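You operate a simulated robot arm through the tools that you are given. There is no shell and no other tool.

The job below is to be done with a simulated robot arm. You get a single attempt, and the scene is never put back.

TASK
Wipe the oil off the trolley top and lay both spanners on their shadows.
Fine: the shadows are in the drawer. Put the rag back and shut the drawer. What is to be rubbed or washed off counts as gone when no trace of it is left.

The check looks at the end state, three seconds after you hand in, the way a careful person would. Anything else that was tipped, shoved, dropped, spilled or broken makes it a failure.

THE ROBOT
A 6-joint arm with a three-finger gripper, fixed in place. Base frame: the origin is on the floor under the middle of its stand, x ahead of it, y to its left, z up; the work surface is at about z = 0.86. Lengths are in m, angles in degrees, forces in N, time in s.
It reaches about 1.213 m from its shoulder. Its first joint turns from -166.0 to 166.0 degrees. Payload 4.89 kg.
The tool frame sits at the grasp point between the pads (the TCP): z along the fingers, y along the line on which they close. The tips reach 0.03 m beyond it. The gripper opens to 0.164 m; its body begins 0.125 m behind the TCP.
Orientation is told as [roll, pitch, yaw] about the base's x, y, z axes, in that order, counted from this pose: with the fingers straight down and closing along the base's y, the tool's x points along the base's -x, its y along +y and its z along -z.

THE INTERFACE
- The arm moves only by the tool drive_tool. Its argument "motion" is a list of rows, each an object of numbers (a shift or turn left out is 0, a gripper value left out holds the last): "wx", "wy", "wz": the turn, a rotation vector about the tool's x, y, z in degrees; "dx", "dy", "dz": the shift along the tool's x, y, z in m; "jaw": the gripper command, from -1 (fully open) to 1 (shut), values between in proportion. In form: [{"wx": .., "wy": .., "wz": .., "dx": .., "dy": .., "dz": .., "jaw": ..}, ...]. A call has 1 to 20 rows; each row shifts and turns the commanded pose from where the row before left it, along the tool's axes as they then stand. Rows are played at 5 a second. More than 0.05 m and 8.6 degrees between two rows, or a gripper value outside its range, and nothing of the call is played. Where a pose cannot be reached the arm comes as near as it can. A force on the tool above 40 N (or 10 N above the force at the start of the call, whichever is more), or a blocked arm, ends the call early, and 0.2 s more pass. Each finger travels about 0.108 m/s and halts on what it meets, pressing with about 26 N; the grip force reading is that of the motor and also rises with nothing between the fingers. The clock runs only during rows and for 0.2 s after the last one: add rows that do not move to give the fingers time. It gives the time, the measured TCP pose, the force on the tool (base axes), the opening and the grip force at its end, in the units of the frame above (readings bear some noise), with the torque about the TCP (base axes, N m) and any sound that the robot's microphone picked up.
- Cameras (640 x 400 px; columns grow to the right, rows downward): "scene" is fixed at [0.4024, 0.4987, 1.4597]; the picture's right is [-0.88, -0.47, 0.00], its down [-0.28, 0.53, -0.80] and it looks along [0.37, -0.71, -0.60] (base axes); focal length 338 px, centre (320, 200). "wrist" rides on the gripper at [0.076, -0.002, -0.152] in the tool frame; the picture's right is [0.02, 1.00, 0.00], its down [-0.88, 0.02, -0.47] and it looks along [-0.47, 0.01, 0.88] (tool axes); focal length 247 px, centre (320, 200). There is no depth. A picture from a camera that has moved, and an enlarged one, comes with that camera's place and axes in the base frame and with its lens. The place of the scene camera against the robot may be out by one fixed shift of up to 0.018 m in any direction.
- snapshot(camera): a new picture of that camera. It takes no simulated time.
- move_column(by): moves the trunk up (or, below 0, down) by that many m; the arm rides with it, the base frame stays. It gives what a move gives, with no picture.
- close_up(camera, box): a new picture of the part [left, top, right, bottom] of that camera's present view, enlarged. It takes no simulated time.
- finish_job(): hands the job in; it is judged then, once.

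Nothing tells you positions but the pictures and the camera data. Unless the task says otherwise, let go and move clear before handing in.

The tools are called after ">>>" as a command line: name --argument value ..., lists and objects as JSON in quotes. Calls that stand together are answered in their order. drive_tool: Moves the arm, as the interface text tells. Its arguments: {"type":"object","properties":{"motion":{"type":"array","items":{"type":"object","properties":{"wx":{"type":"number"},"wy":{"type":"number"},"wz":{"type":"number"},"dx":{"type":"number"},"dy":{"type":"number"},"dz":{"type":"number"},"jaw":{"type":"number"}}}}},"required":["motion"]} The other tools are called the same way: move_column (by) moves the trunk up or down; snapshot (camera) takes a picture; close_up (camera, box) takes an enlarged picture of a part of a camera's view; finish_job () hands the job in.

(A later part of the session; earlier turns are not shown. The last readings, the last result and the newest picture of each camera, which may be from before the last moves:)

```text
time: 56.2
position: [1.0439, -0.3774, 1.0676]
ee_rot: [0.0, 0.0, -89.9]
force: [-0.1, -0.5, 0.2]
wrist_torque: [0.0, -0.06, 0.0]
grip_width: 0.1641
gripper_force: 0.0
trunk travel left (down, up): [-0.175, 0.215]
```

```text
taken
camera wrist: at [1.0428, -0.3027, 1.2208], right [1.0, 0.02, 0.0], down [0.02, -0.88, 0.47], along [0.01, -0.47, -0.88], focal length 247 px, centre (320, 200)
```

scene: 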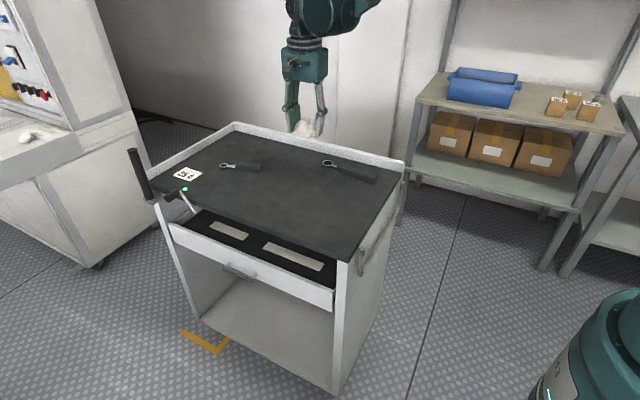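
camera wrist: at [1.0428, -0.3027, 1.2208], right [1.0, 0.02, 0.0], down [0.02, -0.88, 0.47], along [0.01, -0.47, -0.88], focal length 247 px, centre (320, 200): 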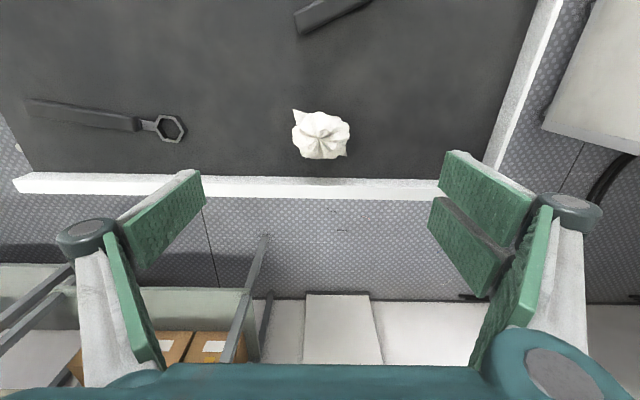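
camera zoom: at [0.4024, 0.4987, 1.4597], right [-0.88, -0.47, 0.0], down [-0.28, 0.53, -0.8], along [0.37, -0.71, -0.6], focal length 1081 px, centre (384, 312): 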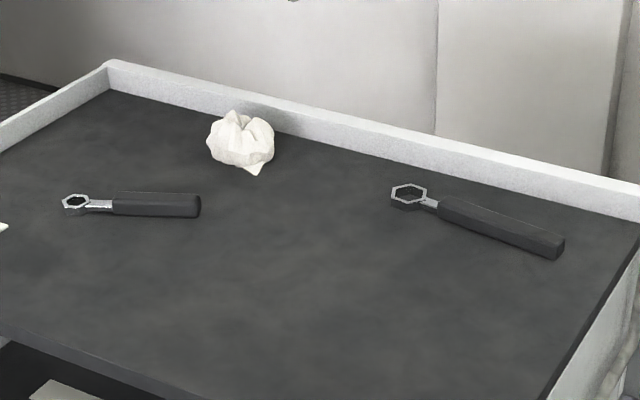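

The rag is back in place. Now I'll move out in front of the drawer (the camera already looks toward −y) and tilt a little to get a good view of the drawer front, handle and lever.

>>> drive_tool --motion '[{"dx": 0.046, "dy": -0.011}, {"dx": 0.046, "dy": -0.011}, {"dx": 0.046, "dy": -0.011}, {"dx": 0.046, "dy": -0.011}, {"dx": 0.046, "dy": -0.011}, {"dx": 0.046, "dy": -0.011}, {"dx": 0.046, "dy": -0.011}, {"dx": 0.046, "dy": -0.011}, {"dx": 0.046, "dy": -0.011}, {"dx": 0.046, "dy": -0.011}, {"dx": 0.046, "dy": -0.011}, {"dx": 0.046, "dy": -0.011}, {"dx": 0.046, "dy": -0.011}, {}]'

>>> snapshot --camera "wrist"

>>> snapshot --camera "scene"

```text
time: 59.2
position: [0.904, 0.2199, 1.068]
ee_rot: [0.0, -0.1, -90.1]
force: [-0.1, 0.0, -0.5]
wrist_torque: [-0.04, 0.0, -0.04]
grip_width: 0.1638
gripper_force: 0.1
trunk travel left (down, up): [-0.175, 0.215]
```

```text
taken
camera wrist: at [0.9037, 0.2946, 1.2212], right [1.0, 0.02, 0.0], down [0.02, -0.88, 0.47], along [0.01, -0.47, -0.88], focal length 247 px, centre (320, 200)
```

wrist: 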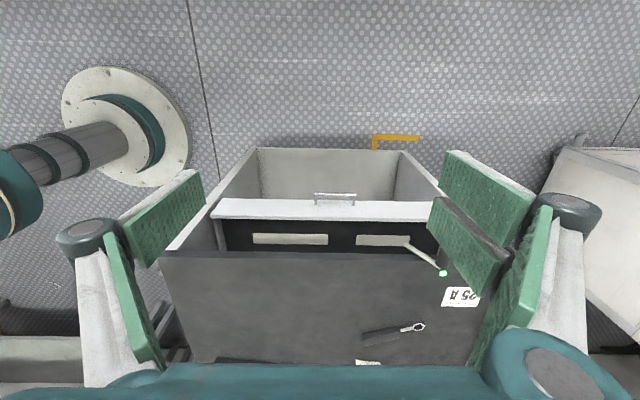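

```text
taken
```

scene: 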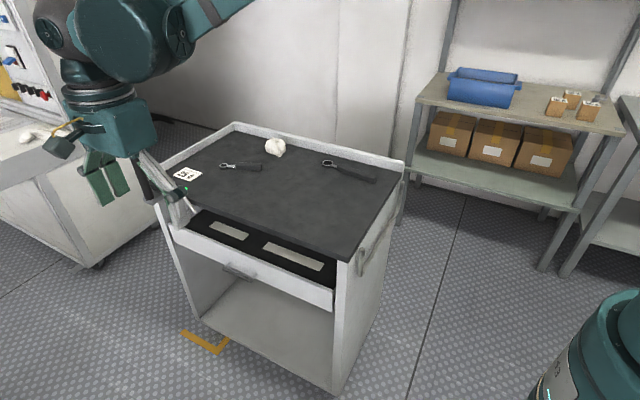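

Good view: the drawer front with its handle, both shadows, and the lever's rod reaching across the short shadow's end. I'll enlarge these.

>>> close_up --camera "wrist" --box '[190, 170, 350, 270]'

>>> close_up --camera "wrist" --box '[310, 180, 470, 280]'

```text
4.00 times, centred on (270, 220) of wrist
camera zoom: at [0.9037, 0.2946, 1.2212], right [1.0, 0.02, 0.0], down [0.02, -0.88, 0.47], along [0.01, -0.47, -0.88], focal length 988 px, centre (520, 120)
```

zoom: 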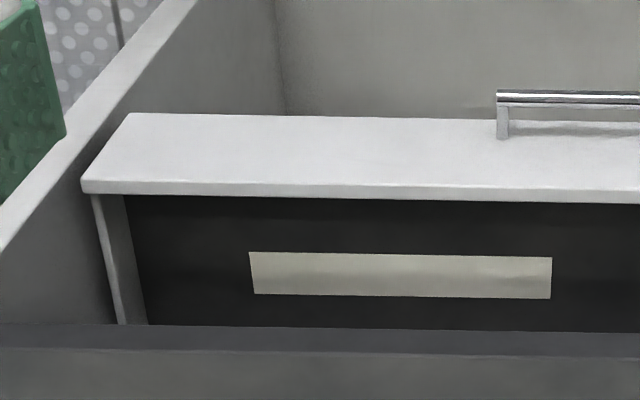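

```text
4.00 times, centred on (390, 230) of wrist
camera zoom: at [0.9037, 0.2946, 1.2212], right [1.0, 0.02, 0.0], down [0.02, -0.88, 0.47], along [0.01, -0.47, -0.88], focal length 988 px, centre (40, 80)
```

zoom: 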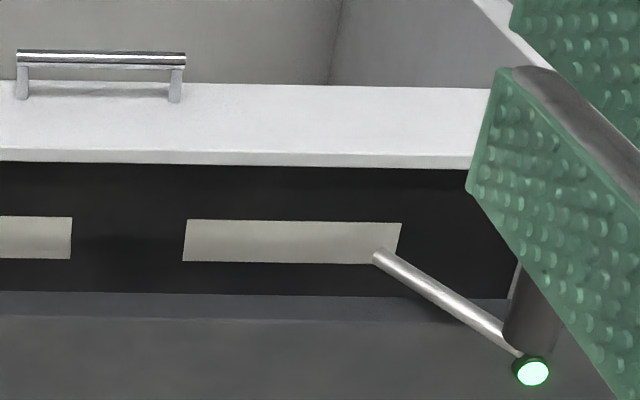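

From two views, the drawer front's top edge is at z ≈ 0.71 and its outer face at y ≈ −0.02. The handle bar runs x 0.895–1.005 at about (y 0.01, z 0.66). The shadows lie about 12 cm under the table edge on the drawer floor, so the drawer must be pulled out. I'll turn the gripper back to yaw 0 and then tilt it to point horizontally at the drawer.

>>> drive_tool --motion '[{"wz": -8.1818}, {"wz": -8.1818}, {"wz": -8.1818}, {"wz": -8.1818}, {"wz": -8.1818}, {"wz": -8.1818}, {"wz": -8.1818}, {"wz": -8.1818}, {"wz": -8.1818}, {"wz": -8.1818}, {"wz": -8.1818}, {"dx": -0.02, "dz": 0.03}, {"dx": -0.02, "dz": 0.03}, {}]'

>>> drive_tool --motion '[{"wx": 8.1818}, {"wx": 8.1818}, {"wx": 8.1818}, {"wx": 8.1818}, {"wx": 8.1818}, {"wx": 8.1818}, {"wx": 8.1818}, {"wx": 8.1818}, {"wx": 8.1818}, {"wx": 8.1818}, {"wx": 8.1818}, {}]'

>>> snapshot --camera "wrist"

>>> snapshot --camera "scene"

```text
time: 62.2
position: [0.9426, 0.2181, 1.0036]
ee_rot: [0.0, 0.1, 0.0]
force: [0.7, -1.0, -1.0]
wrist_torque: [-0.02, 0.08, 0.0]
grip_width: 0.1639
gripper_force: 0.1
trunk travel left (down, up): [-0.175, 0.215]
```

```text
time: 64.8
position: [0.9689, 0.1698, 1.0053]
ee_rot: [-90.1, 0.1, 1.6]
force: [0.2, 0.8, -0.4]
wrist_torque: [-0.01, 0.0, 0.01]
grip_width: 0.1642
gripper_force: 0.0
out of reach, approached as far as the arm can: row 9, 10, 11
trunk travel left (down, up): [-0.175, 0.215]
```

```text
taken
camera wrist: at [0.8887, 0.3196, 1.0086], right [-0.02, 0.0, -1.0], down [0.87, 0.5, -0.02], along [0.5, -0.87, -0.01], focal length 247 px, centre (320, 200)
```

wrist: 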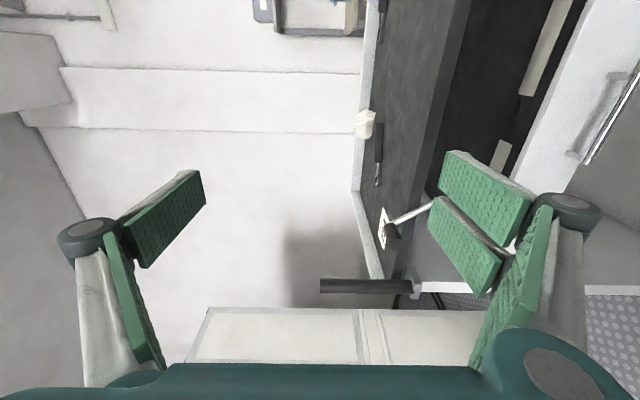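

```text
taken
```

scene: 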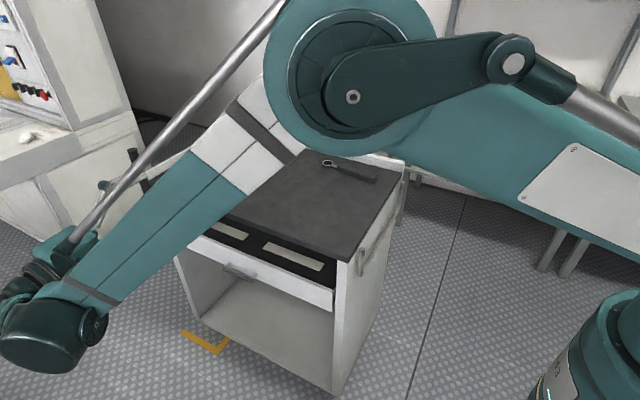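

The gripper is now horizontal but at the edge of reach at this y. I'll bring it in toward −y, where the arm can reach, and check the pose.

>>> drive_tool --motion '[{"dz": 0.02}, {"dz": 0.02}, {"dz": 0.02}, {}]'

```text
time: 65.8
position: [0.9692, 0.1104, 1.0073]
ee_rot: [-89.9, 0.0, -0.2]
force: [-0.1, 0.3, 0.4]
wrist_torque: [-0.01, 0.01, 0.01]
grip_width: 0.164
gripper_force: 0.1
trunk travel left (down, up): [-0.175, 0.215]
```

The pose tracks properly here. I'll descend in front of the drawer to about z = 0.74, with tips still well clear, and look at the handle.

>>> drive_tool --motion '[{"dx": 0.01}, {"dx": 0.01, "dy": 0.03}, {"dy": 0.04}, {"dy": 0.04}, {"dy": 0.04}, {"dy": 0.04}, {"dy": 0.04}, {"dy": 0.035}, {}]'

>>> snapshot --camera "wrist"

>>> snapshot --camera "scene"

```text
time: 67.8
position: [0.9473, 0.1098, 0.7438]
ee_rot: [-89.8, 0.0, 0.1]
force: [0.0, -1.1, 0.5]
wrist_torque: [0.02, -0.01, 0.01]
grip_width: 0.1641
gripper_force: 0.1
out of reach, approached as far as the arm can: row 8
trunk travel left (down, up): [-0.175, 0.215]
```

```text
taken
camera wrist: at [0.8706, 0.2606, 0.7478], right [-0.02, 0.0, -1.0], down [0.88, 0.47, -0.02], along [0.47, -0.88, -0.01], focal length 247 px, centre (320, 200)
```

wrist: 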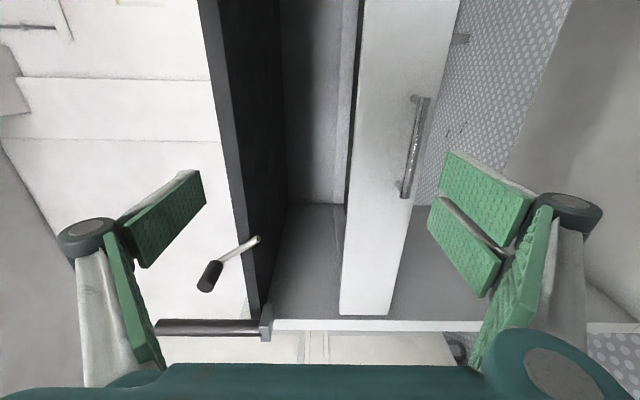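

```text
taken
```

scene: 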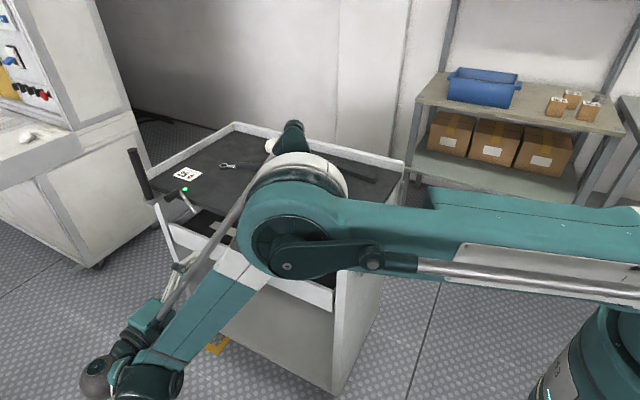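

The handle bar is clearly seen: z ≈ 0.65, x 0.893–0.999, panel z 0.63–0.71. The arm can't go lower in this pose, so I'll lower the trunk by 0.093 m to bring the TCP to z ≈ 0.65.

>>> move_column --by -0.093

>>> snapshot --camera "wrist"

>>> snapshot --camera "scene"

```text
time: 69.1
position: [0.9477, 0.1106, 0.6517]
ee_rot: [-89.7, 0.0, 0.1]
force: [-0.3, -0.6, -0.5]
wrist_torque: [0.0, 0.02, 0.0]
grip_width: 0.1638
gripper_force: 0.2
trunk travel left (down, up): [-0.082, 0.308]
```

```text
taken
camera wrist: at [0.8708, 0.2607, 0.6551], right [-0.02, 0.0, -1.0], down [0.88, 0.47, -0.02], along [0.47, -0.88, -0.01], focal length 247 px, centre (320, 200)
```

wrist: 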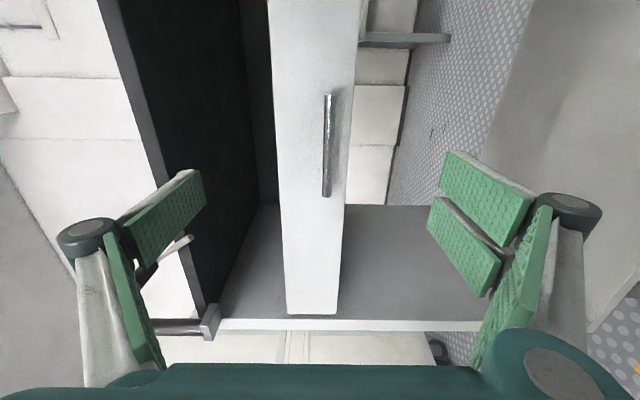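

```text
taken
```

scene: 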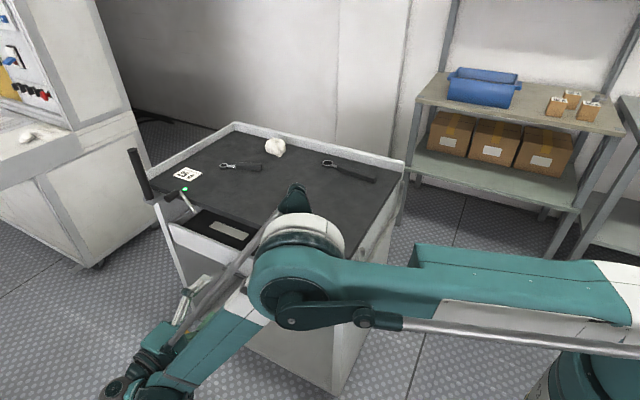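

The bar is about 7 mm below the tool axis, so I'll lower the trunk another 6 mm, then approach to about y = 0.024 with the fingers half-open above and below the bar.

>>> move_column --by -0.006

>>> drive_tool --motion '[{"jaw": 0.0}, {"dz": 0.025}, {"dz": 0.025}, {"dz": 0.02}, {"dz": 0.01}, {}]'

>>> snapshot --camera "wrist"

```text
time: 69.6
position: [0.9484, 0.1101, 0.645]
ee_rot: [-89.8, -0.1, 0.2]
force: [-0.5, 0.5, 0.3]
wrist_torque: [0.0, 0.03, 0.0]
grip_width: 0.1642
gripper_force: 0.1
trunk travel left (down, up): [-0.076, 0.314]
```

```text
time: 71.0
position: [0.9487, 0.0294, 0.6461]
ee_rot: [-89.8, 0.1, 0.2]
force: [0.6, 0.0, -0.9]
wrist_torque: [-0.01, 0.02, 0.02]
grip_width: 0.0819
gripper_force: 0.1
trunk travel left (down, up): [-0.076, 0.314]
```

```text
taken
camera wrist: at [0.8719, 0.1808, 0.649], right [-0.02, 0.0, -1.0], down [0.88, 0.47, -0.02], along [0.47, -0.88, -0.01], focal length 247 px, centre (320, 200)
```

wrist: 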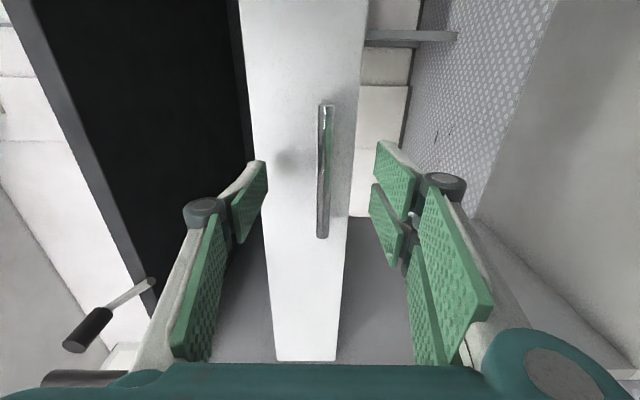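

The bar sits between the pads. I'll advance 6 mm more and close on it.

>>> drive_tool --motion '[{"dz": 0.006}, {}, {"jaw": 0.5}, {"jaw": 0.8}, {"jaw": 1}, {}, {}, {}]'

>>> snapshot --camera "wrist"

```text
time: 72.8
position: [0.9474, 0.0232, 0.6425]
ee_rot: [-89.6, 0.1, 0.2]
force: [7.8, -0.1, -16.9]
wrist_torque: [0.4, -0.22, 0.33]
grip_width: 0.0111
gripper_force: 44.5
trunk travel left (down, up): [-0.076, 0.314]
stopped in row 8: the force on the tool passed its limit at 41 N (the readings are from after the stop); the commanded pose is now the measured one
```

```text
taken
camera wrist: at [0.8711, 0.1751, 0.6464], right [-0.02, 0.01, -1.0], down [0.88, 0.47, -0.02], along [0.47, -0.88, -0.02], focal length 247 px, centre (320, 200)
```

wrist: 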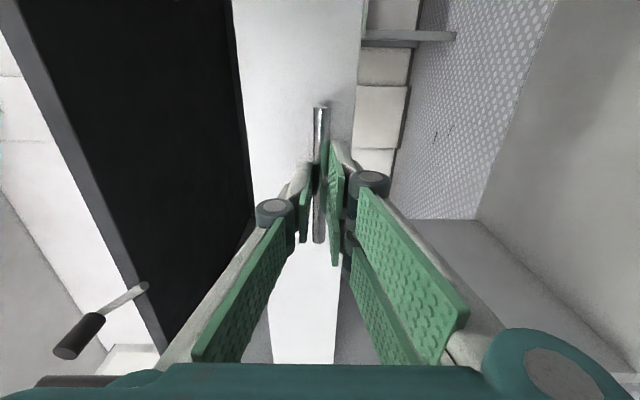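

I have the bar gripped (11 mm). I'll relieve the small vertical load and pull outward gently, watching the force.

>>> drive_tool --motion '[{"dy": 0.001}, {"dz": -0.003}, {"dz": -0.005}, {"dz": -0.007}, {}]'

```text
time: 74.0
position: [0.9482, 0.0404, 0.6419]
ee_rot: [-89.6, 0.1, 0.1]
force: [-11.3, 2.8, -23.5]
wrist_torque: [0.52, -0.17, -0.66]
grip_width: 0.0115
gripper_force: 44.8
trunk travel left (down, up): [-0.076, 0.314]
```

>>> snapshot --camera "wrist"

>>> snapshot --camera "scene"

```text
taken
camera wrist: at [0.8714, 0.1907, 0.6462], right [-0.02, 0.01, -1.0], down [0.88, 0.47, -0.02], along [0.47, -0.88, -0.02], focal length 247 px, centre (320, 200)
```

wrist: 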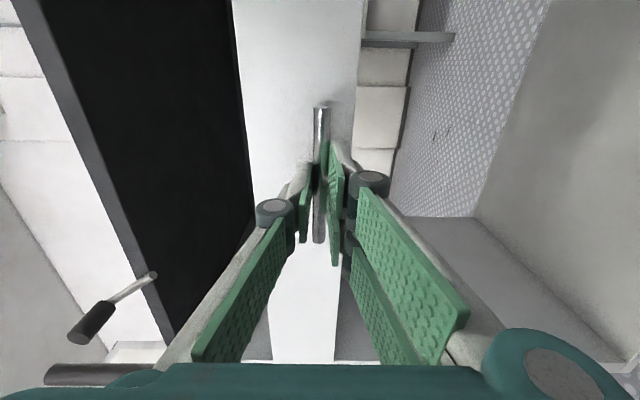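

```text
taken
```

scene: 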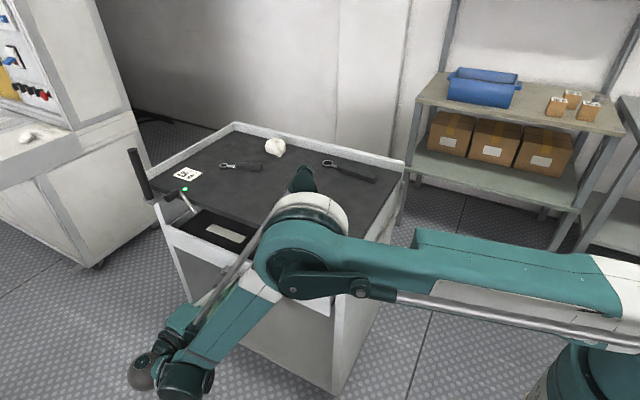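

The drawer follows and the trolley stays put. There is about 23 N of vertical load, so I'll drop the trunk a hair to relieve it before pulling further.

>>> move_column --by -0.0015

```text
time: 74.5
position: [0.9478, 0.039, 0.6418]
ee_rot: [-89.7, 0.0, 0.0]
force: [-16.6, 1.0, -10.4]
wrist_torque: [0.26, -0.03, -0.67]
grip_width: 0.0116
gripper_force: 45.2
trunk travel left (down, up): [-0.075, 0.316]
```

>>> drive_tool --motion '[{"dx": 0.001, "dy": 0.0005}, {"dz": -0.008}, {"dz": -0.012}, {"dz": -0.014}, {"dz": -0.014}, {}]'

```text
time: 75.9
position: [0.948, 0.0872, 0.6422]
ee_rot: [-89.7, 0.0, 0.1]
force: [28.0, 1.1, 23.3]
wrist_torque: [-0.5, 0.0, 0.49]
grip_width: 0.0112
gripper_force: 45.0
trunk travel left (down, up): [-0.075, 0.316]
```

>>> drive_tool --motion '[{"dx": -0.0006, "dy": -0.0005}, {}]'

```text
time: 76.5
position: [0.9471, 0.0862, 0.6424]
ee_rot: [-89.6, -0.1, 0.0]
force: [18.5, 2.3, 22.4]
wrist_torque: [-0.48, -0.01, 0.55]
grip_width: 0.0115
gripper_force: 44.6
trunk travel left (down, up): [-0.075, 0.316]
```

>>> drive_tool --motion '[{"dx": -0.0006, "dy": -0.0008}, {}]'

```text
time: 77.1
position: [0.9482, 0.0856, 0.6421]
ee_rot: [-89.6, 0.0, 0.0]
force: [4.4, 2.0, 5.3]
wrist_torque: [-0.13, -0.09, 0.29]
grip_width: 0.0113
gripper_force: 44.7
trunk travel left (down, up): [-0.075, 0.316]
```

The forces are small now. I'll continue to pull.

>>> drive_tool --motion '[{"dz": -0.01}, {"dz": -0.012}, {"dz": -0.012}, {"dz": -0.012}, {}]'

```text
time: 78.1
position: [0.9475, 0.1254, 0.6419]
ee_rot: [-89.3, 0.2, 0.3]
force: [12.0, -0.8, -23.4]
wrist_torque: [0.53, -0.4, 1.35]
grip_width: 0.0115
gripper_force: 45.5
out of reach, approached as far as the arm can: row 3
trunk travel left (down, up): [-0.075, 0.316]
stopped in row 4: the force on the tool passed its limit at 47 N (the readings are from after the stop); the commanded pose is now the measured one
```

The drawer is out by about 10 cm and the arm is at its reach limit in this pose. I'll release the handle, slide away diagonally (−x, +y), and then continue from above with vertical fingers hooked behind the front panel.

>>> drive_tool --motion '[{"jaw": 0.7}, {"jaw": 0.3}, {"jaw": -0.2}, {"jaw": -0.2}, {}]'

>>> drive_tool --motion '[{"dx": 0.015, "dz": -0.01}, {"dx": 0.015, "dz": -0.01}, {"dx": 0.015, "dz": -0.01}, {"dx": 0.015, "dz": -0.01}, {"dx": 0.015, "dz": -0.01}, {}]'

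>>> snapshot --camera "wrist"

>>> snapshot --camera "scene"

```text
time: 79.3
position: [0.9462, 0.1264, 0.645]
ee_rot: [-89.3, 0.1, 0.3]
force: [0.6, 0.0, 0.9]
wrist_torque: [-0.01, 0.0, 0.02]
grip_width: 0.098
gripper_force: 0.0
trunk travel left (down, up): [-0.075, 0.316]
```

```text
time: 80.7
position: [0.8935, 0.1312, 0.6437]
ee_rot: [-89.5, 0.1, 1.5]
force: [-0.4, 1.2, 0.3]
wrist_torque: [-0.07, 0.01, -0.03]
grip_width: 0.0983
gripper_force: 0.0
out of reach, approached as far as the arm can: row 2, 3, 4, 5
trunk travel left (down, up): [-0.075, 0.316]
```

```text
taken
camera wrist: at [0.8134, 0.2815, 0.6487], right [-0.02, 0.01, -1.0], down [0.87, 0.5, -0.01], along [0.5, -0.87, -0.02], focal length 247 px, centre (320, 200)
```

wrist: 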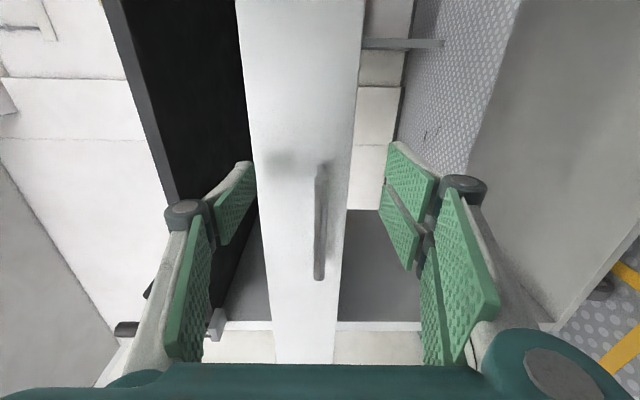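

```text
taken
```

scene: 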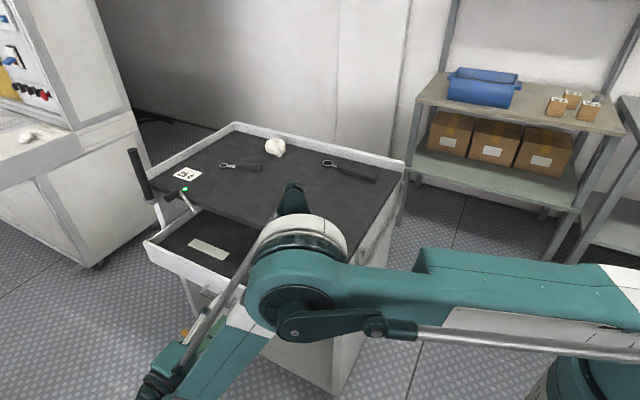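

The drawer is clearly more open now. I'll slide on in −x until the fingers clear the end of the handle, then rise.

>>> drive_tool --motion '[{"dx": 0.02}, {"dx": 0.02}, {"dx": 0.02}, {}]'

>>> snapshot --camera "wrist"

```text
time: 81.7
position: [0.8492, 0.1021, 0.6448]
ee_rot: [-89.4, 0.1, 1.1]
force: [-0.4, -0.1, -0.1]
wrist_torque: [-0.02, 0.02, -0.03]
grip_width: 0.0985
gripper_force: 0.1
out of reach, approached as far as the arm can: row 1, 2, 3
trunk travel left (down, up): [-0.075, 0.316]
```

```text
taken
camera wrist: at [0.7689, 0.2519, 0.6494], right [-0.02, 0.01, -1.0], down [0.87, 0.49, -0.01], along [0.49, -0.87, -0.02], focal length 247 px, centre (320, 200)
```

wrist: 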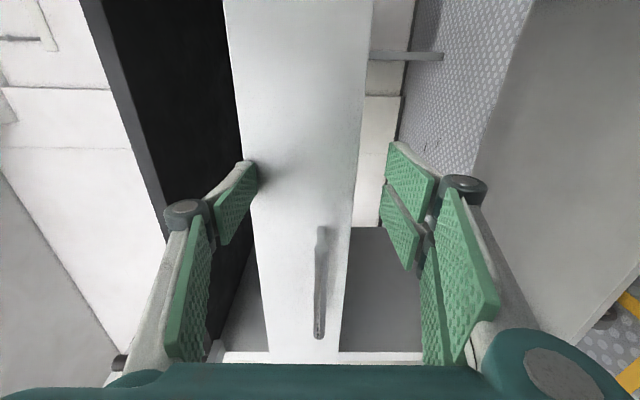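

The pair of fingers now clears the handle's end by about 1 cm with no contact. I'll raise the trunk straight up 0.16 m to clear the drawer front.

>>> move_column --by 0.06

>>> snapshot --camera "wrist"

```text
time: 82.7
position: [0.8479, 0.1027, 0.7037]
ee_rot: [-89.4, 0.1, 1.0]
force: [-0.3, 0.3, -0.5]
wrist_torque: [0.02, -0.02, 0.01]
grip_width: 0.0983
gripper_force: 0.1
trunk travel left (down, up): [-0.134, 0.256]
```

```text
taken
camera wrist: at [0.769, 0.252, 0.7092], right [-0.02, 0.01, -1.0], down [0.87, 0.49, -0.01], along [0.49, -0.87, -0.02], focal length 247 px, centre (320, 200)
```

wrist: 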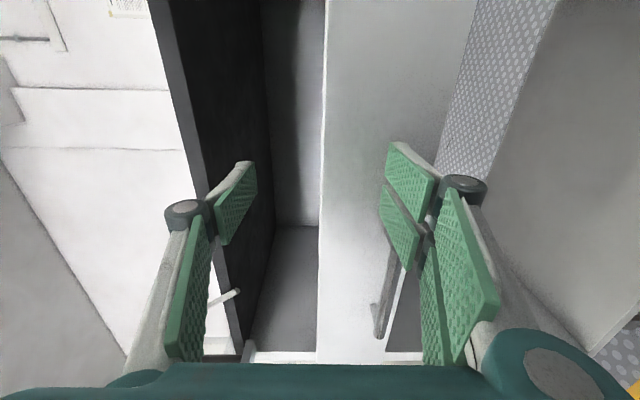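

Clean so far. I'll continue up another 0.12 m.

>>> move_column --by 0.12

>>> snapshot --camera "wrist"

>>> snapshot --camera "scene"

```text
time: 84.2
position: [0.8478, 0.1017, 0.8237]
ee_rot: [-89.4, 0.1, 1.0]
force: [0.5, 0.3, -0.6]
wrist_torque: [-0.04, -0.01, 0.0]
grip_width: 0.0983
gripper_force: 0.0
trunk travel left (down, up): [-0.254, 0.136]
```

```text
taken
camera wrist: at [0.769, 0.252, 0.8292], right [-0.02, 0.01, -1.0], down [0.87, 0.49, -0.01], along [0.49, -0.87, -0.02], focal length 247 px, centre (320, 200)
```

wrist: 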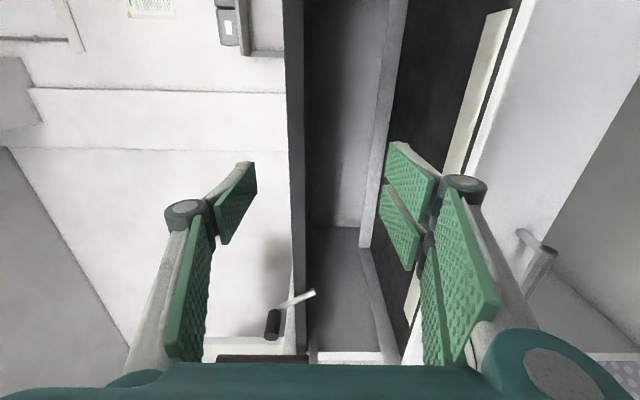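

```text
taken
```

scene: 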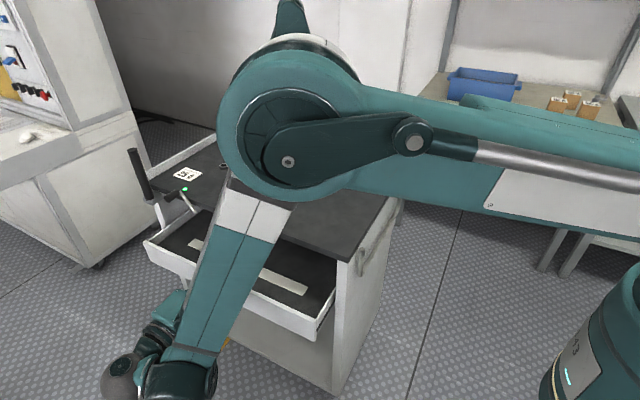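

The drawer is out about 10 cm with both shadows visible. I'll rise a bit more and swing the gripper back to pointing straight down.

>>> drive_tool --motion '[{"dy": -0.03}, {"dy": -0.03}, {"wx": -8.13}, {"wx": -8.13}, {"wx": -8.13}, {"wx": -8.13}, {"wx": -8.13}, {"wx": -8.13}, {"wx": -8.13}, {"wx": -8.13}, {"wx": -8.13}, {"wx": -8.13}, {"wx": -8.13}, {}]'

>>> snapshot --camera "wrist"

>>> snapshot --camera "scene"

```text
time: 87.2
position: [0.8485, 0.1004, 0.8853]
ee_rot: [0.1, 0.1, 1.0]
force: [0.1, -0.5, 0.7]
wrist_torque: [0.03, 0.05, -0.02]
grip_width: 0.0984
gripper_force: 0.1
trunk travel left (down, up): [-0.254, 0.136]
```

```text
taken
camera wrist: at [0.7724, 0.0962, 1.0387], right [-0.04, 1.0, 0.0], down [0.88, 0.03, 0.47], along [0.47, 0.02, -0.88], focal length 247 px, centre (320, 200)
```

wrist: 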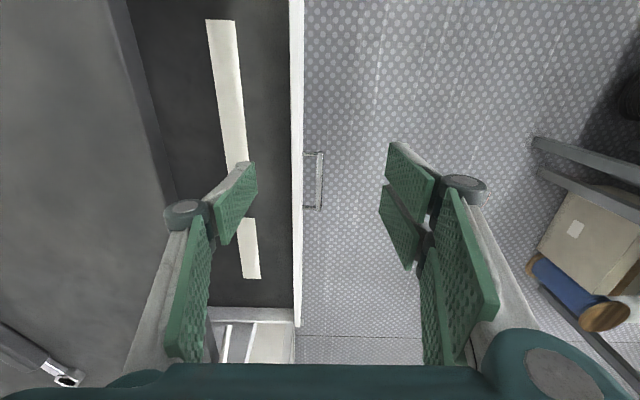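

```text
taken
```

scene: 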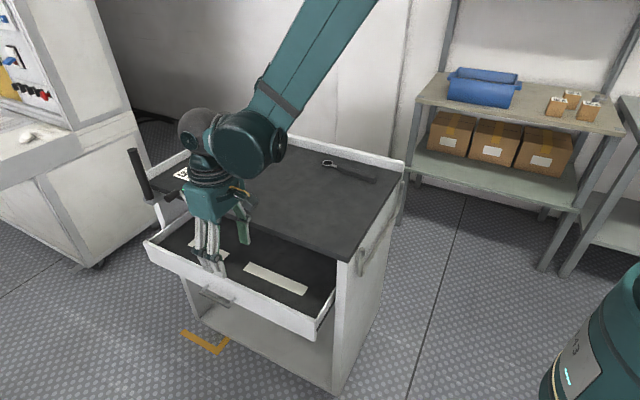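

The gripper is vertical again; the drawer front's rim is at y ≈ 0.056–0.078, z 0.707, with the table edge at about −0.02. I'll straddle the front panel from above, single finger inside and pair outside, at x ≈ 0.93.

>>> drive_tool --motion '[{"wz": 1.0, "jaw": 0.1}, {"dx": -0.027, "dy": -0.011}, {"dx": -0.027, "dy": -0.011}, {"dx": -0.027, "dy": -0.011}, {"dz": 0.04}, {"dz": 0.035}, {}]'

>>> snapshot --camera "wrist"

>>> close_up --camera "scene" --box '[140, 80, 360, 340]'

```text
time: 88.8
position: [0.9302, 0.0694, 0.8099]
ee_rot: [0.1, 0.1, 0.0]
force: [-0.7, 0.1, -0.6]
wrist_torque: [0.03, 0.08, 0.02]
grip_width: 0.0739
gripper_force: 0.0
trunk travel left (down, up): [-0.254, 0.136]
```

```text
taken
camera wrist: at [0.854, 0.0664, 0.9646], right [-0.02, 1.0, 0.0], down [0.88, 0.02, 0.47], along [0.47, 0.01, -0.88], focal length 247 px, centre (320, 200)
```

wrist: 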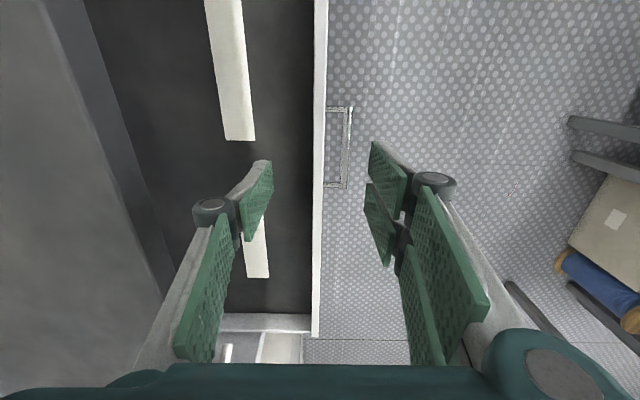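

```text
1.54 times, centred on (250, 210) of scene
camera zoom: at [0.4024, 0.4987, 1.4597], right [-0.88, -0.47, 0.0], down [-0.28, 0.53, -0.8], along [0.37, -0.71, -0.6], focal length 520 px, centre (428, 185)
```

zoom: 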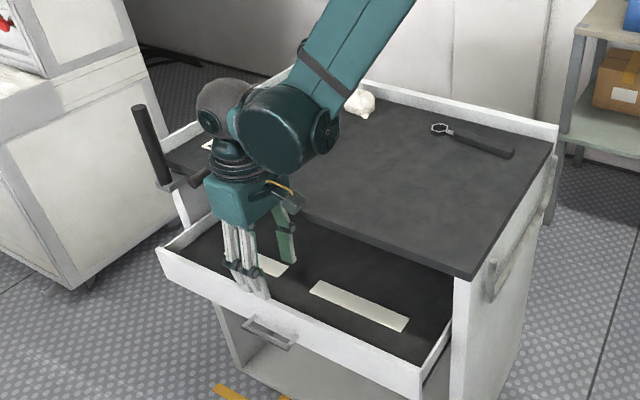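

The panel rim (y 0.062–0.075) is centred between the fingers. I'll lower to z ≈ 0.714 and close on the panel.

>>> drive_tool --motion '[{"dz": 0.03}, {"dz": 0.03}, {"dz": 0.02}, {"dz": 0.016}, {}]'

>>> drive_tool --motion '[{"jaw": 0.4}, {"jaw": 0.6}, {"jaw": 0.8}, {"jaw": 0.85}, {}, {}]'

>>> snapshot --camera "wrist"

```text
time: 90.0
position: [0.9287, 0.0677, 0.7146]
ee_rot: [0.1, 0.1, 0.0]
force: [-0.1, 0.1, -1.0]
wrist_torque: [-0.01, 0.02, 0.02]
grip_width: 0.0736
gripper_force: 0.0
trunk travel left (down, up): [-0.254, 0.136]
```

```text
time: 91.4
position: [0.929, 0.0681, 0.716]
ee_rot: [0.0, 0.0, -0.1]
force: [-0.4, -2.8, -1.8]
wrist_torque: [-0.06, 0.03, -0.03]
grip_width: 0.0133
gripper_force: 1.1
trunk travel left (down, up): [-0.254, 0.136]
```

```text
taken
camera wrist: at [0.8528, 0.066, 0.8697], right [-0.02, 1.0, 0.0], down [0.88, 0.02, 0.47], along [0.47, 0.01, -0.88], focal length 247 px, centre (320, 200)
```

wrist: 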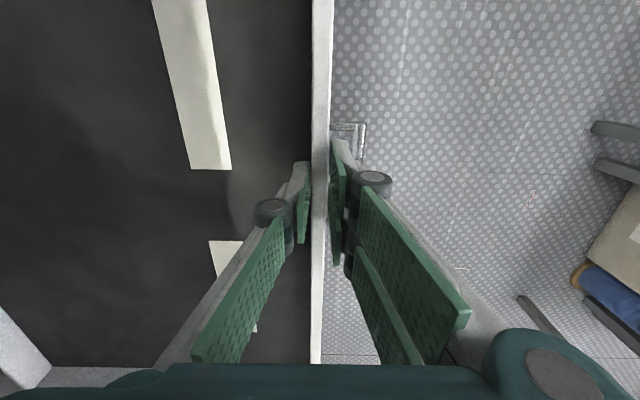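

The panel is lightly clamped (13 mm). I'll pull it straight out in +y.

>>> drive_tool --motion '[{"dy": 0.008}, {"dy": 0.015}, {"dy": 0.02}, {"dy": 0.02}, {"dy": 0.02}, {"dy": 0.015}, {}]'

>>> snapshot --camera "scene"

```text
time: 93.0
position: [0.9289, 0.1669, 0.7144]
ee_rot: [0.2, 0.1, 0.0]
force: [0.5, 1.3, 0.3]
wrist_torque: [0.02, -0.06, 0.0]
grip_width: 0.0128
gripper_force: 0.3
trunk travel left (down, up): [-0.254, 0.136]
```

```text
taken
```

scene: 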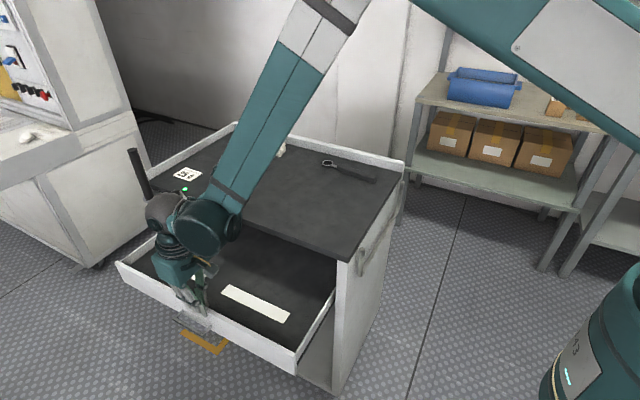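

The drawer slides freely; 20 cm out now and the trolley hasn't moved. I'll pull about 6 cm more, in small steps in case of an end stop.

>>> drive_tool --motion '[{"dy": 0.012}, {"dy": 0.012}, {"dy": 0.012}, {"dy": 0.012}, {"dy": 0.012}, {}]'

>>> snapshot --camera "scene"

>>> snapshot --camera "wrist"

```text
time: 94.4
position: [0.9291, 0.2282, 0.7153]
ee_rot: [0.1, 0.1, -0.1]
force: [-0.1, 1.4, -0.5]
wrist_torque: [0.01, 0.02, 0.01]
grip_width: 0.0131
gripper_force: 0.7
trunk travel left (down, up): [-0.254, 0.136]
```

```text
taken
```

scene: 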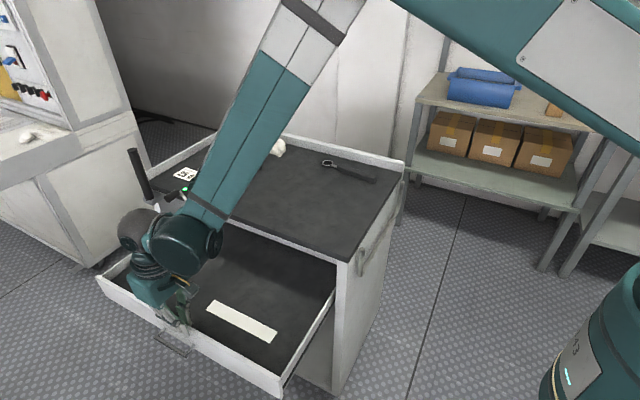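

```text
taken
camera wrist: at [0.8525, 0.2253, 0.869], right [-0.02, 1.0, 0.0], down [0.88, 0.02, 0.47], along [0.47, 0.01, -0.88], focal length 247 px, centre (320, 200)
```

wrist: 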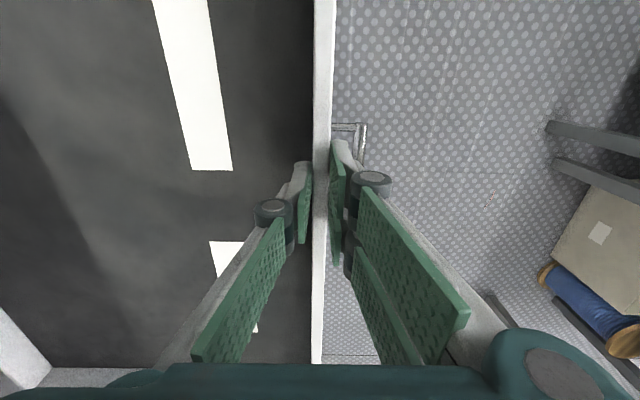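

The drawer is out about 26 cm, putting the shadows at y ≈ 0.13, well clear of the table edge and lever. I'll release and rise to measure the shadows from above.

>>> drive_tool --motion '[{"jaw": 0.6}, {"jaw": 0.3}, {"jaw": 0.1}, {}, {"dz": -0.03}, {"dz": -0.04}, {"dz": -0.045}, {"dz": -0.045}, {"dz": -0.045}, {"dz": -0.045}, {"dy": -0.04}, {"dy": -0.04}, {}]'

>>> snapshot --camera "wrist"

>>> snapshot --camera "scene"

```text
time: 97.2
position: [0.9316, 0.1462, 0.9623]
ee_rot: [0.1, 0.1, -0.1]
force: [0.6, 0.3, -1.5]
wrist_torque: [0.08, 0.04, 0.01]
grip_width: 0.074
gripper_force: 0.0
trunk travel left (down, up): [-0.254, 0.136]
```

```text
taken
camera wrist: at [0.8548, 0.1441, 1.1166], right [-0.02, 1.0, 0.0], down [0.88, 0.02, 0.47], along [0.47, 0.01, -0.88], focal length 247 px, centre (320, 200)
```

wrist: 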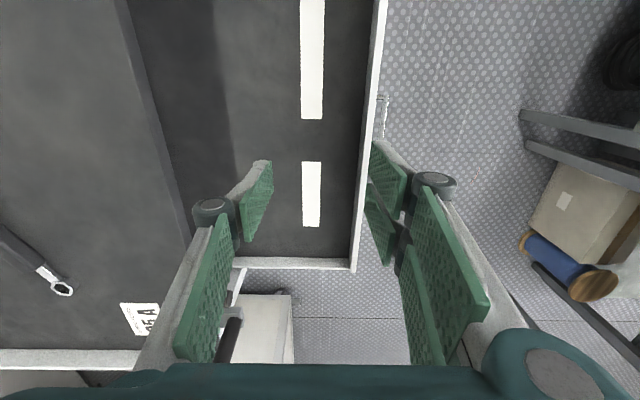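

```text
taken
```

scene: 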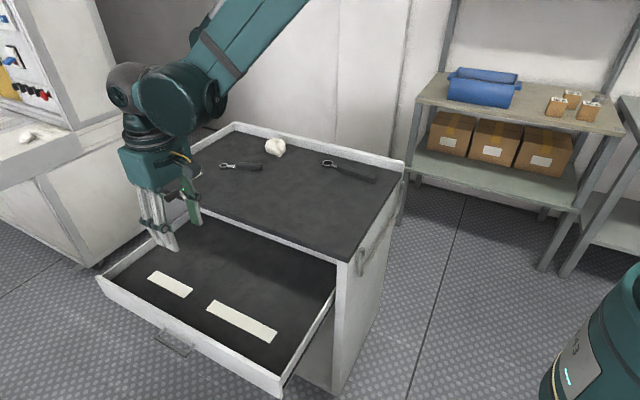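

Both shadows are now exposed: short one centred about (1.097, 0.131), long one about (0.83, 0.13), both along x, on a floor at z ≈ 0.65. Next I move above the long spanner at about (0.75, −0.39) to measure it.

>>> drive_tool --motion '[{"dz": -0.04}, {"dz": -0.04}, {"dx": 0.0195, "dy": -0.038, "dz": -0.005}, {"dx": 0.0195, "dy": -0.038, "dz": -0.005}, {"dx": 0.0195, "dy": -0.038, "dz": -0.005}, {"dx": 0.0195, "dy": -0.038, "dz": -0.005}, {"dx": 0.0195, "dy": -0.038, "dz": -0.005}, {"dx": 0.0195, "dy": -0.038, "dz": -0.005}, {"dx": 0.0195, "dy": -0.038, "dz": -0.005}, {"dx": 0.0195, "dy": -0.038, "dz": -0.005}, {"dx": 0.0195, "dy": -0.038, "dz": -0.005}, {"dx": 0.0195, "dy": -0.038, "dz": -0.005}, {"dx": 0.0195, "dy": -0.038}, {"dx": 0.0195, "dy": -0.038}, {"dx": 0.0195, "dy": -0.038}, {"dx": 0.0195, "dy": -0.038}, {}]'

>>> snapshot --camera "wrist"

>>> snapshot --camera "scene"

```text
time: 100.8
position: [0.6509, -0.389, 1.0976]
ee_rot: [0.1, 0.1, 0.1]
force: [0.0, 0.4, 0.0]
wrist_torque: [0.08, -0.07, -0.03]
grip_width: 0.0737
gripper_force: 0.0
trunk travel left (down, up): [-0.254, 0.136]
```

```text
taken
camera wrist: at [0.5752, -0.3922, 1.2508], right [-0.02, 1.0, 0.0], down [0.88, 0.02, 0.47], along [0.47, 0.01, -0.88], focal length 247 px, centre (320, 200)
```

wrist: 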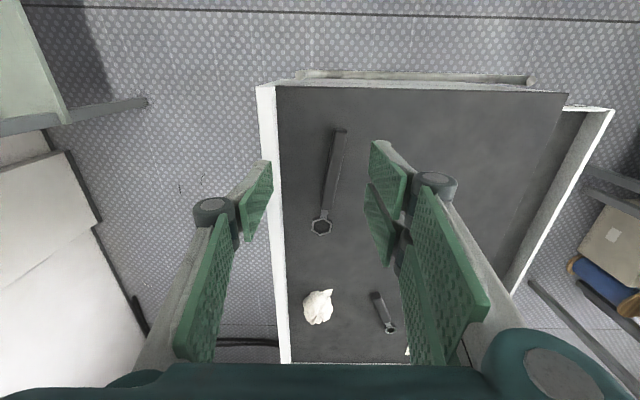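

```text
taken
```

scene: 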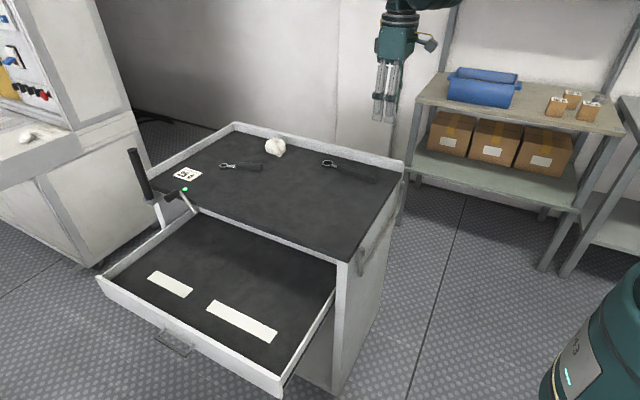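

>>> close_up --camera "wrist" --box '[260, 110, 420, 250]'

>>> close_up --camera "scene" --box '[300, 140, 400, 200]'

>>> close_up --camera "scene" --box '[90, 200, 340, 400]'

```text
2.86 times, centred on (340, 180) of wrist
camera zoom: at [0.5752, -0.3922, 1.2508], right [-0.02, 1.0, 0.0], down [0.88, 0.02, 0.47], along [0.47, 0.01, -0.88], focal length 706 px, centre (263, 257)
```

zoom: 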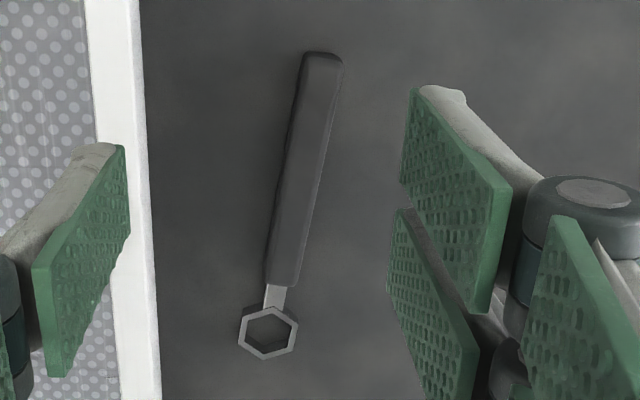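

```text
6.40 times, centred on (350, 170) of scene
camera zoom: at [0.4024, 0.4987, 1.4597], right [-0.88, -0.47, 0.0], down [-0.28, 0.53, -0.8], along [0.37, -0.71, -0.6], focal length 2162 px, centre (128, 392)
```

zoom: 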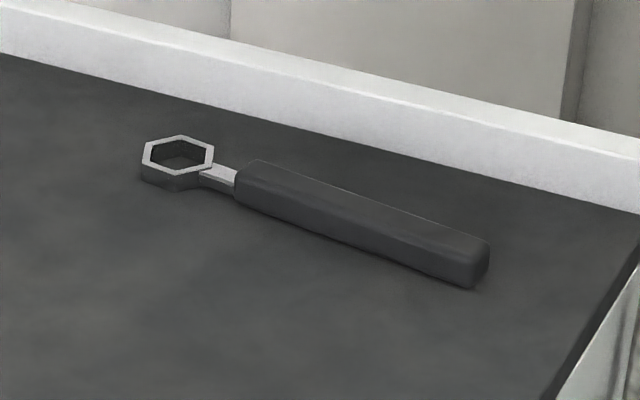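

```text
2.00 times, centred on (215, 300) of scene
camera zoom: at [0.4024, 0.4987, 1.4597], right [-0.88, -0.47, 0.0], down [-0.28, 0.53, -0.8], along [0.37, -0.71, -0.6], focal length 676 px, centre (530, 0)
```

zoom: 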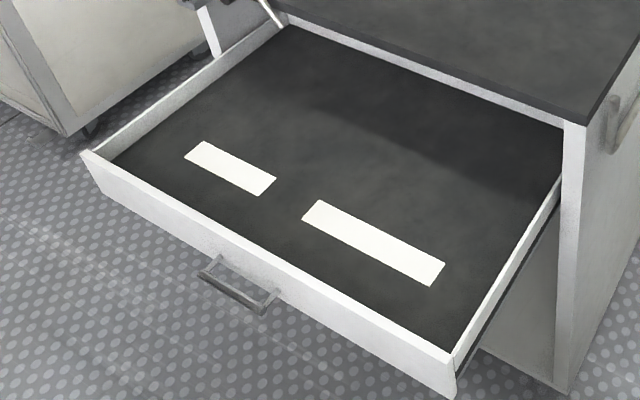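

The long spanner runs from (0.655, −0.359) to (0.857, −0.386), about −7.5° yaw, handle about 23 mm wide. I'll align over the handle at (0.742, −0.370) and descend to z ≈ 0.93 for a check.

>>> drive_tool --motion '[{"dx": -0.0303, "dy": 0.0063, "jaw": 0.3}, {"dx": -0.0303, "dy": 0.0063}, {"dx": -0.0304, "dy": 0.0064}, {"wz": 7.4}, {"dz": 0.04}, {"dz": 0.04}, {"dz": 0.04}, {"dz": 0.03}, {"dz": 0.017}, {}]'

>>> snapshot --camera "wrist"

>>> close_up --camera "scene" --box '[300, 80, 420, 200]'

```text
time: 103.0
position: [0.7473, -0.3677, 0.9237]
ee_rot: [0.0, 0.1, -7.4]
force: [-0.2, 0.0, 0.0]
wrist_torque: [0.02, 0.03, 0.04]
grip_width: 0.0575
gripper_force: 0.0
trunk travel left (down, up): [-0.254, 0.136]
```

```text
taken
camera wrist: at [0.671, -0.3609, 1.078], right [0.11, 0.99, 0.0], down [0.88, -0.1, 0.47], along [0.47, -0.05, -0.88], focal length 247 px, centre (320, 200)
```

wrist: 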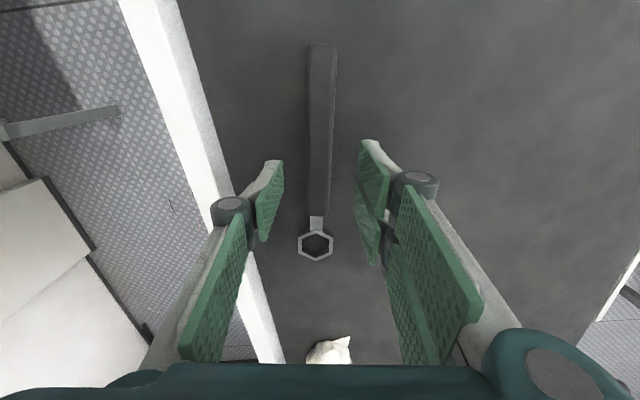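

```text
3.33 times, centred on (360, 140) of scene
camera zoom: at [0.4024, 0.4987, 1.4597], right [-0.88, -0.47, 0.0], down [-0.28, 0.53, -0.8], along [0.37, -0.71, -0.6], focal length 1126 px, centre (187, 400)
```

zoom: 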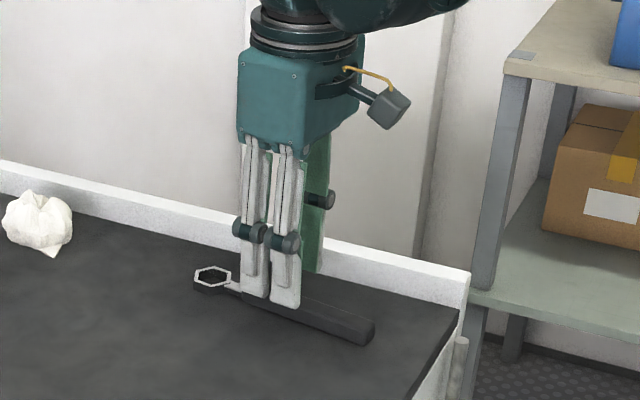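

The spanner is centred and aligned between the fingers. I'll lower to about z = 0.897 and check for contact before closing.

>>> drive_tool --motion '[{"dz": 0.015}, {"dz": 0.01}, {}]'

>>> close_up --camera "scene" --box '[330, 120, 400, 190]'

```text
time: 103.8
position: [0.7477, -0.3679, 0.9004]
ee_rot: [0.1, 0.0, -7.4]
force: [1.6, 0.6, -0.6]
wrist_torque: [0.02, 0.03, 0.03]
grip_width: 0.0571
gripper_force: 0.1
trunk travel left (down, up): [-0.254, 0.136]
```

```text
5.71 times, centred on (365, 155) of scene
camera zoom: at [0.4024, 0.4987, 1.4597], right [-0.88, -0.47, 0.0], down [-0.28, 0.53, -0.8], along [0.37, -0.71, -0.6], focal length 1930 px, centre (63, 457)
```

zoom: 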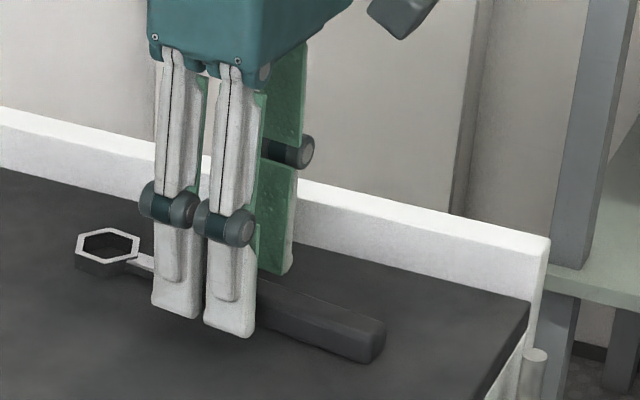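

>>> drive_tool --motion '[{"dz": 0.004}, {"dz": 0.003}, {}]'

>>> close_up --camera "scene" --box '[330, 140, 380, 190]'

```text
time: 104.6
position: [0.747, -0.3678, 0.895]
ee_rot: [0.1, 0.1, -7.4]
force: [-0.5, -0.6, 0.6]
wrist_torque: [-0.03, -0.03, 0.03]
grip_width: 0.0572
gripper_force: 0.1
trunk travel left (down, up): [-0.254, 0.136]
```

```text
8.00 times, centred on (355, 165) of scene
camera zoom: at [0.4024, 0.4987, 1.4597], right [-0.88, -0.47, 0.0], down [-0.28, 0.53, -0.8], along [0.37, -0.71, -0.6], focal length 2703 px, centre (40, 480)
```

zoom: 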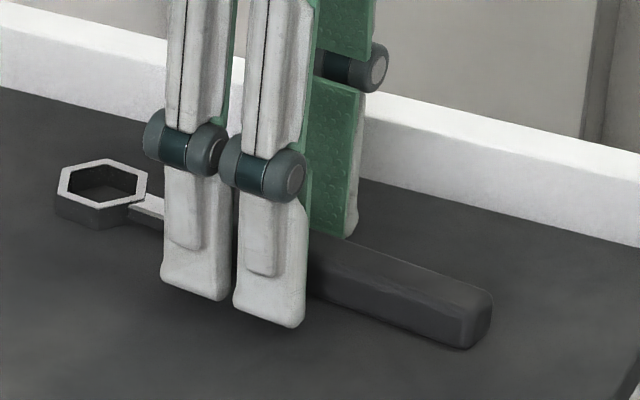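

>>> drive_tool --motion '[{"dz": 0.003}, {}, {"jaw": 0.5}, {"jaw": 0.65}, {"jaw": 0.8}, {"jaw": 1}, {}, {}]'

>>> snapshot --camera "wrist"

```text
time: 106.4
position: [0.7467, -0.3666, 0.8915]
ee_rot: [0.1, 0.1, -7.5]
force: [0.2, -0.7, 0.6]
wrist_torque: [0.0, -0.05, 0.01]
grip_width: 0.0211
gripper_force: 25.7
trunk travel left (down, up): [-0.254, 0.136]
```

```text
taken
camera wrist: at [0.6712, -0.3601, 1.0458], right [0.11, 0.99, 0.0], down [0.88, -0.1, 0.47], along [0.47, -0.05, -0.88], focal length 247 px, centre (320, 200)
```

wrist: 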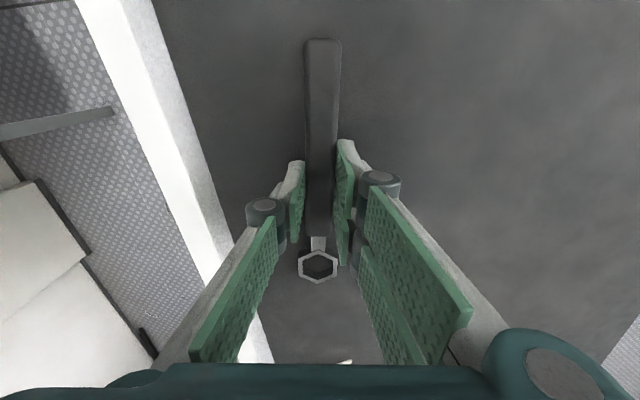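

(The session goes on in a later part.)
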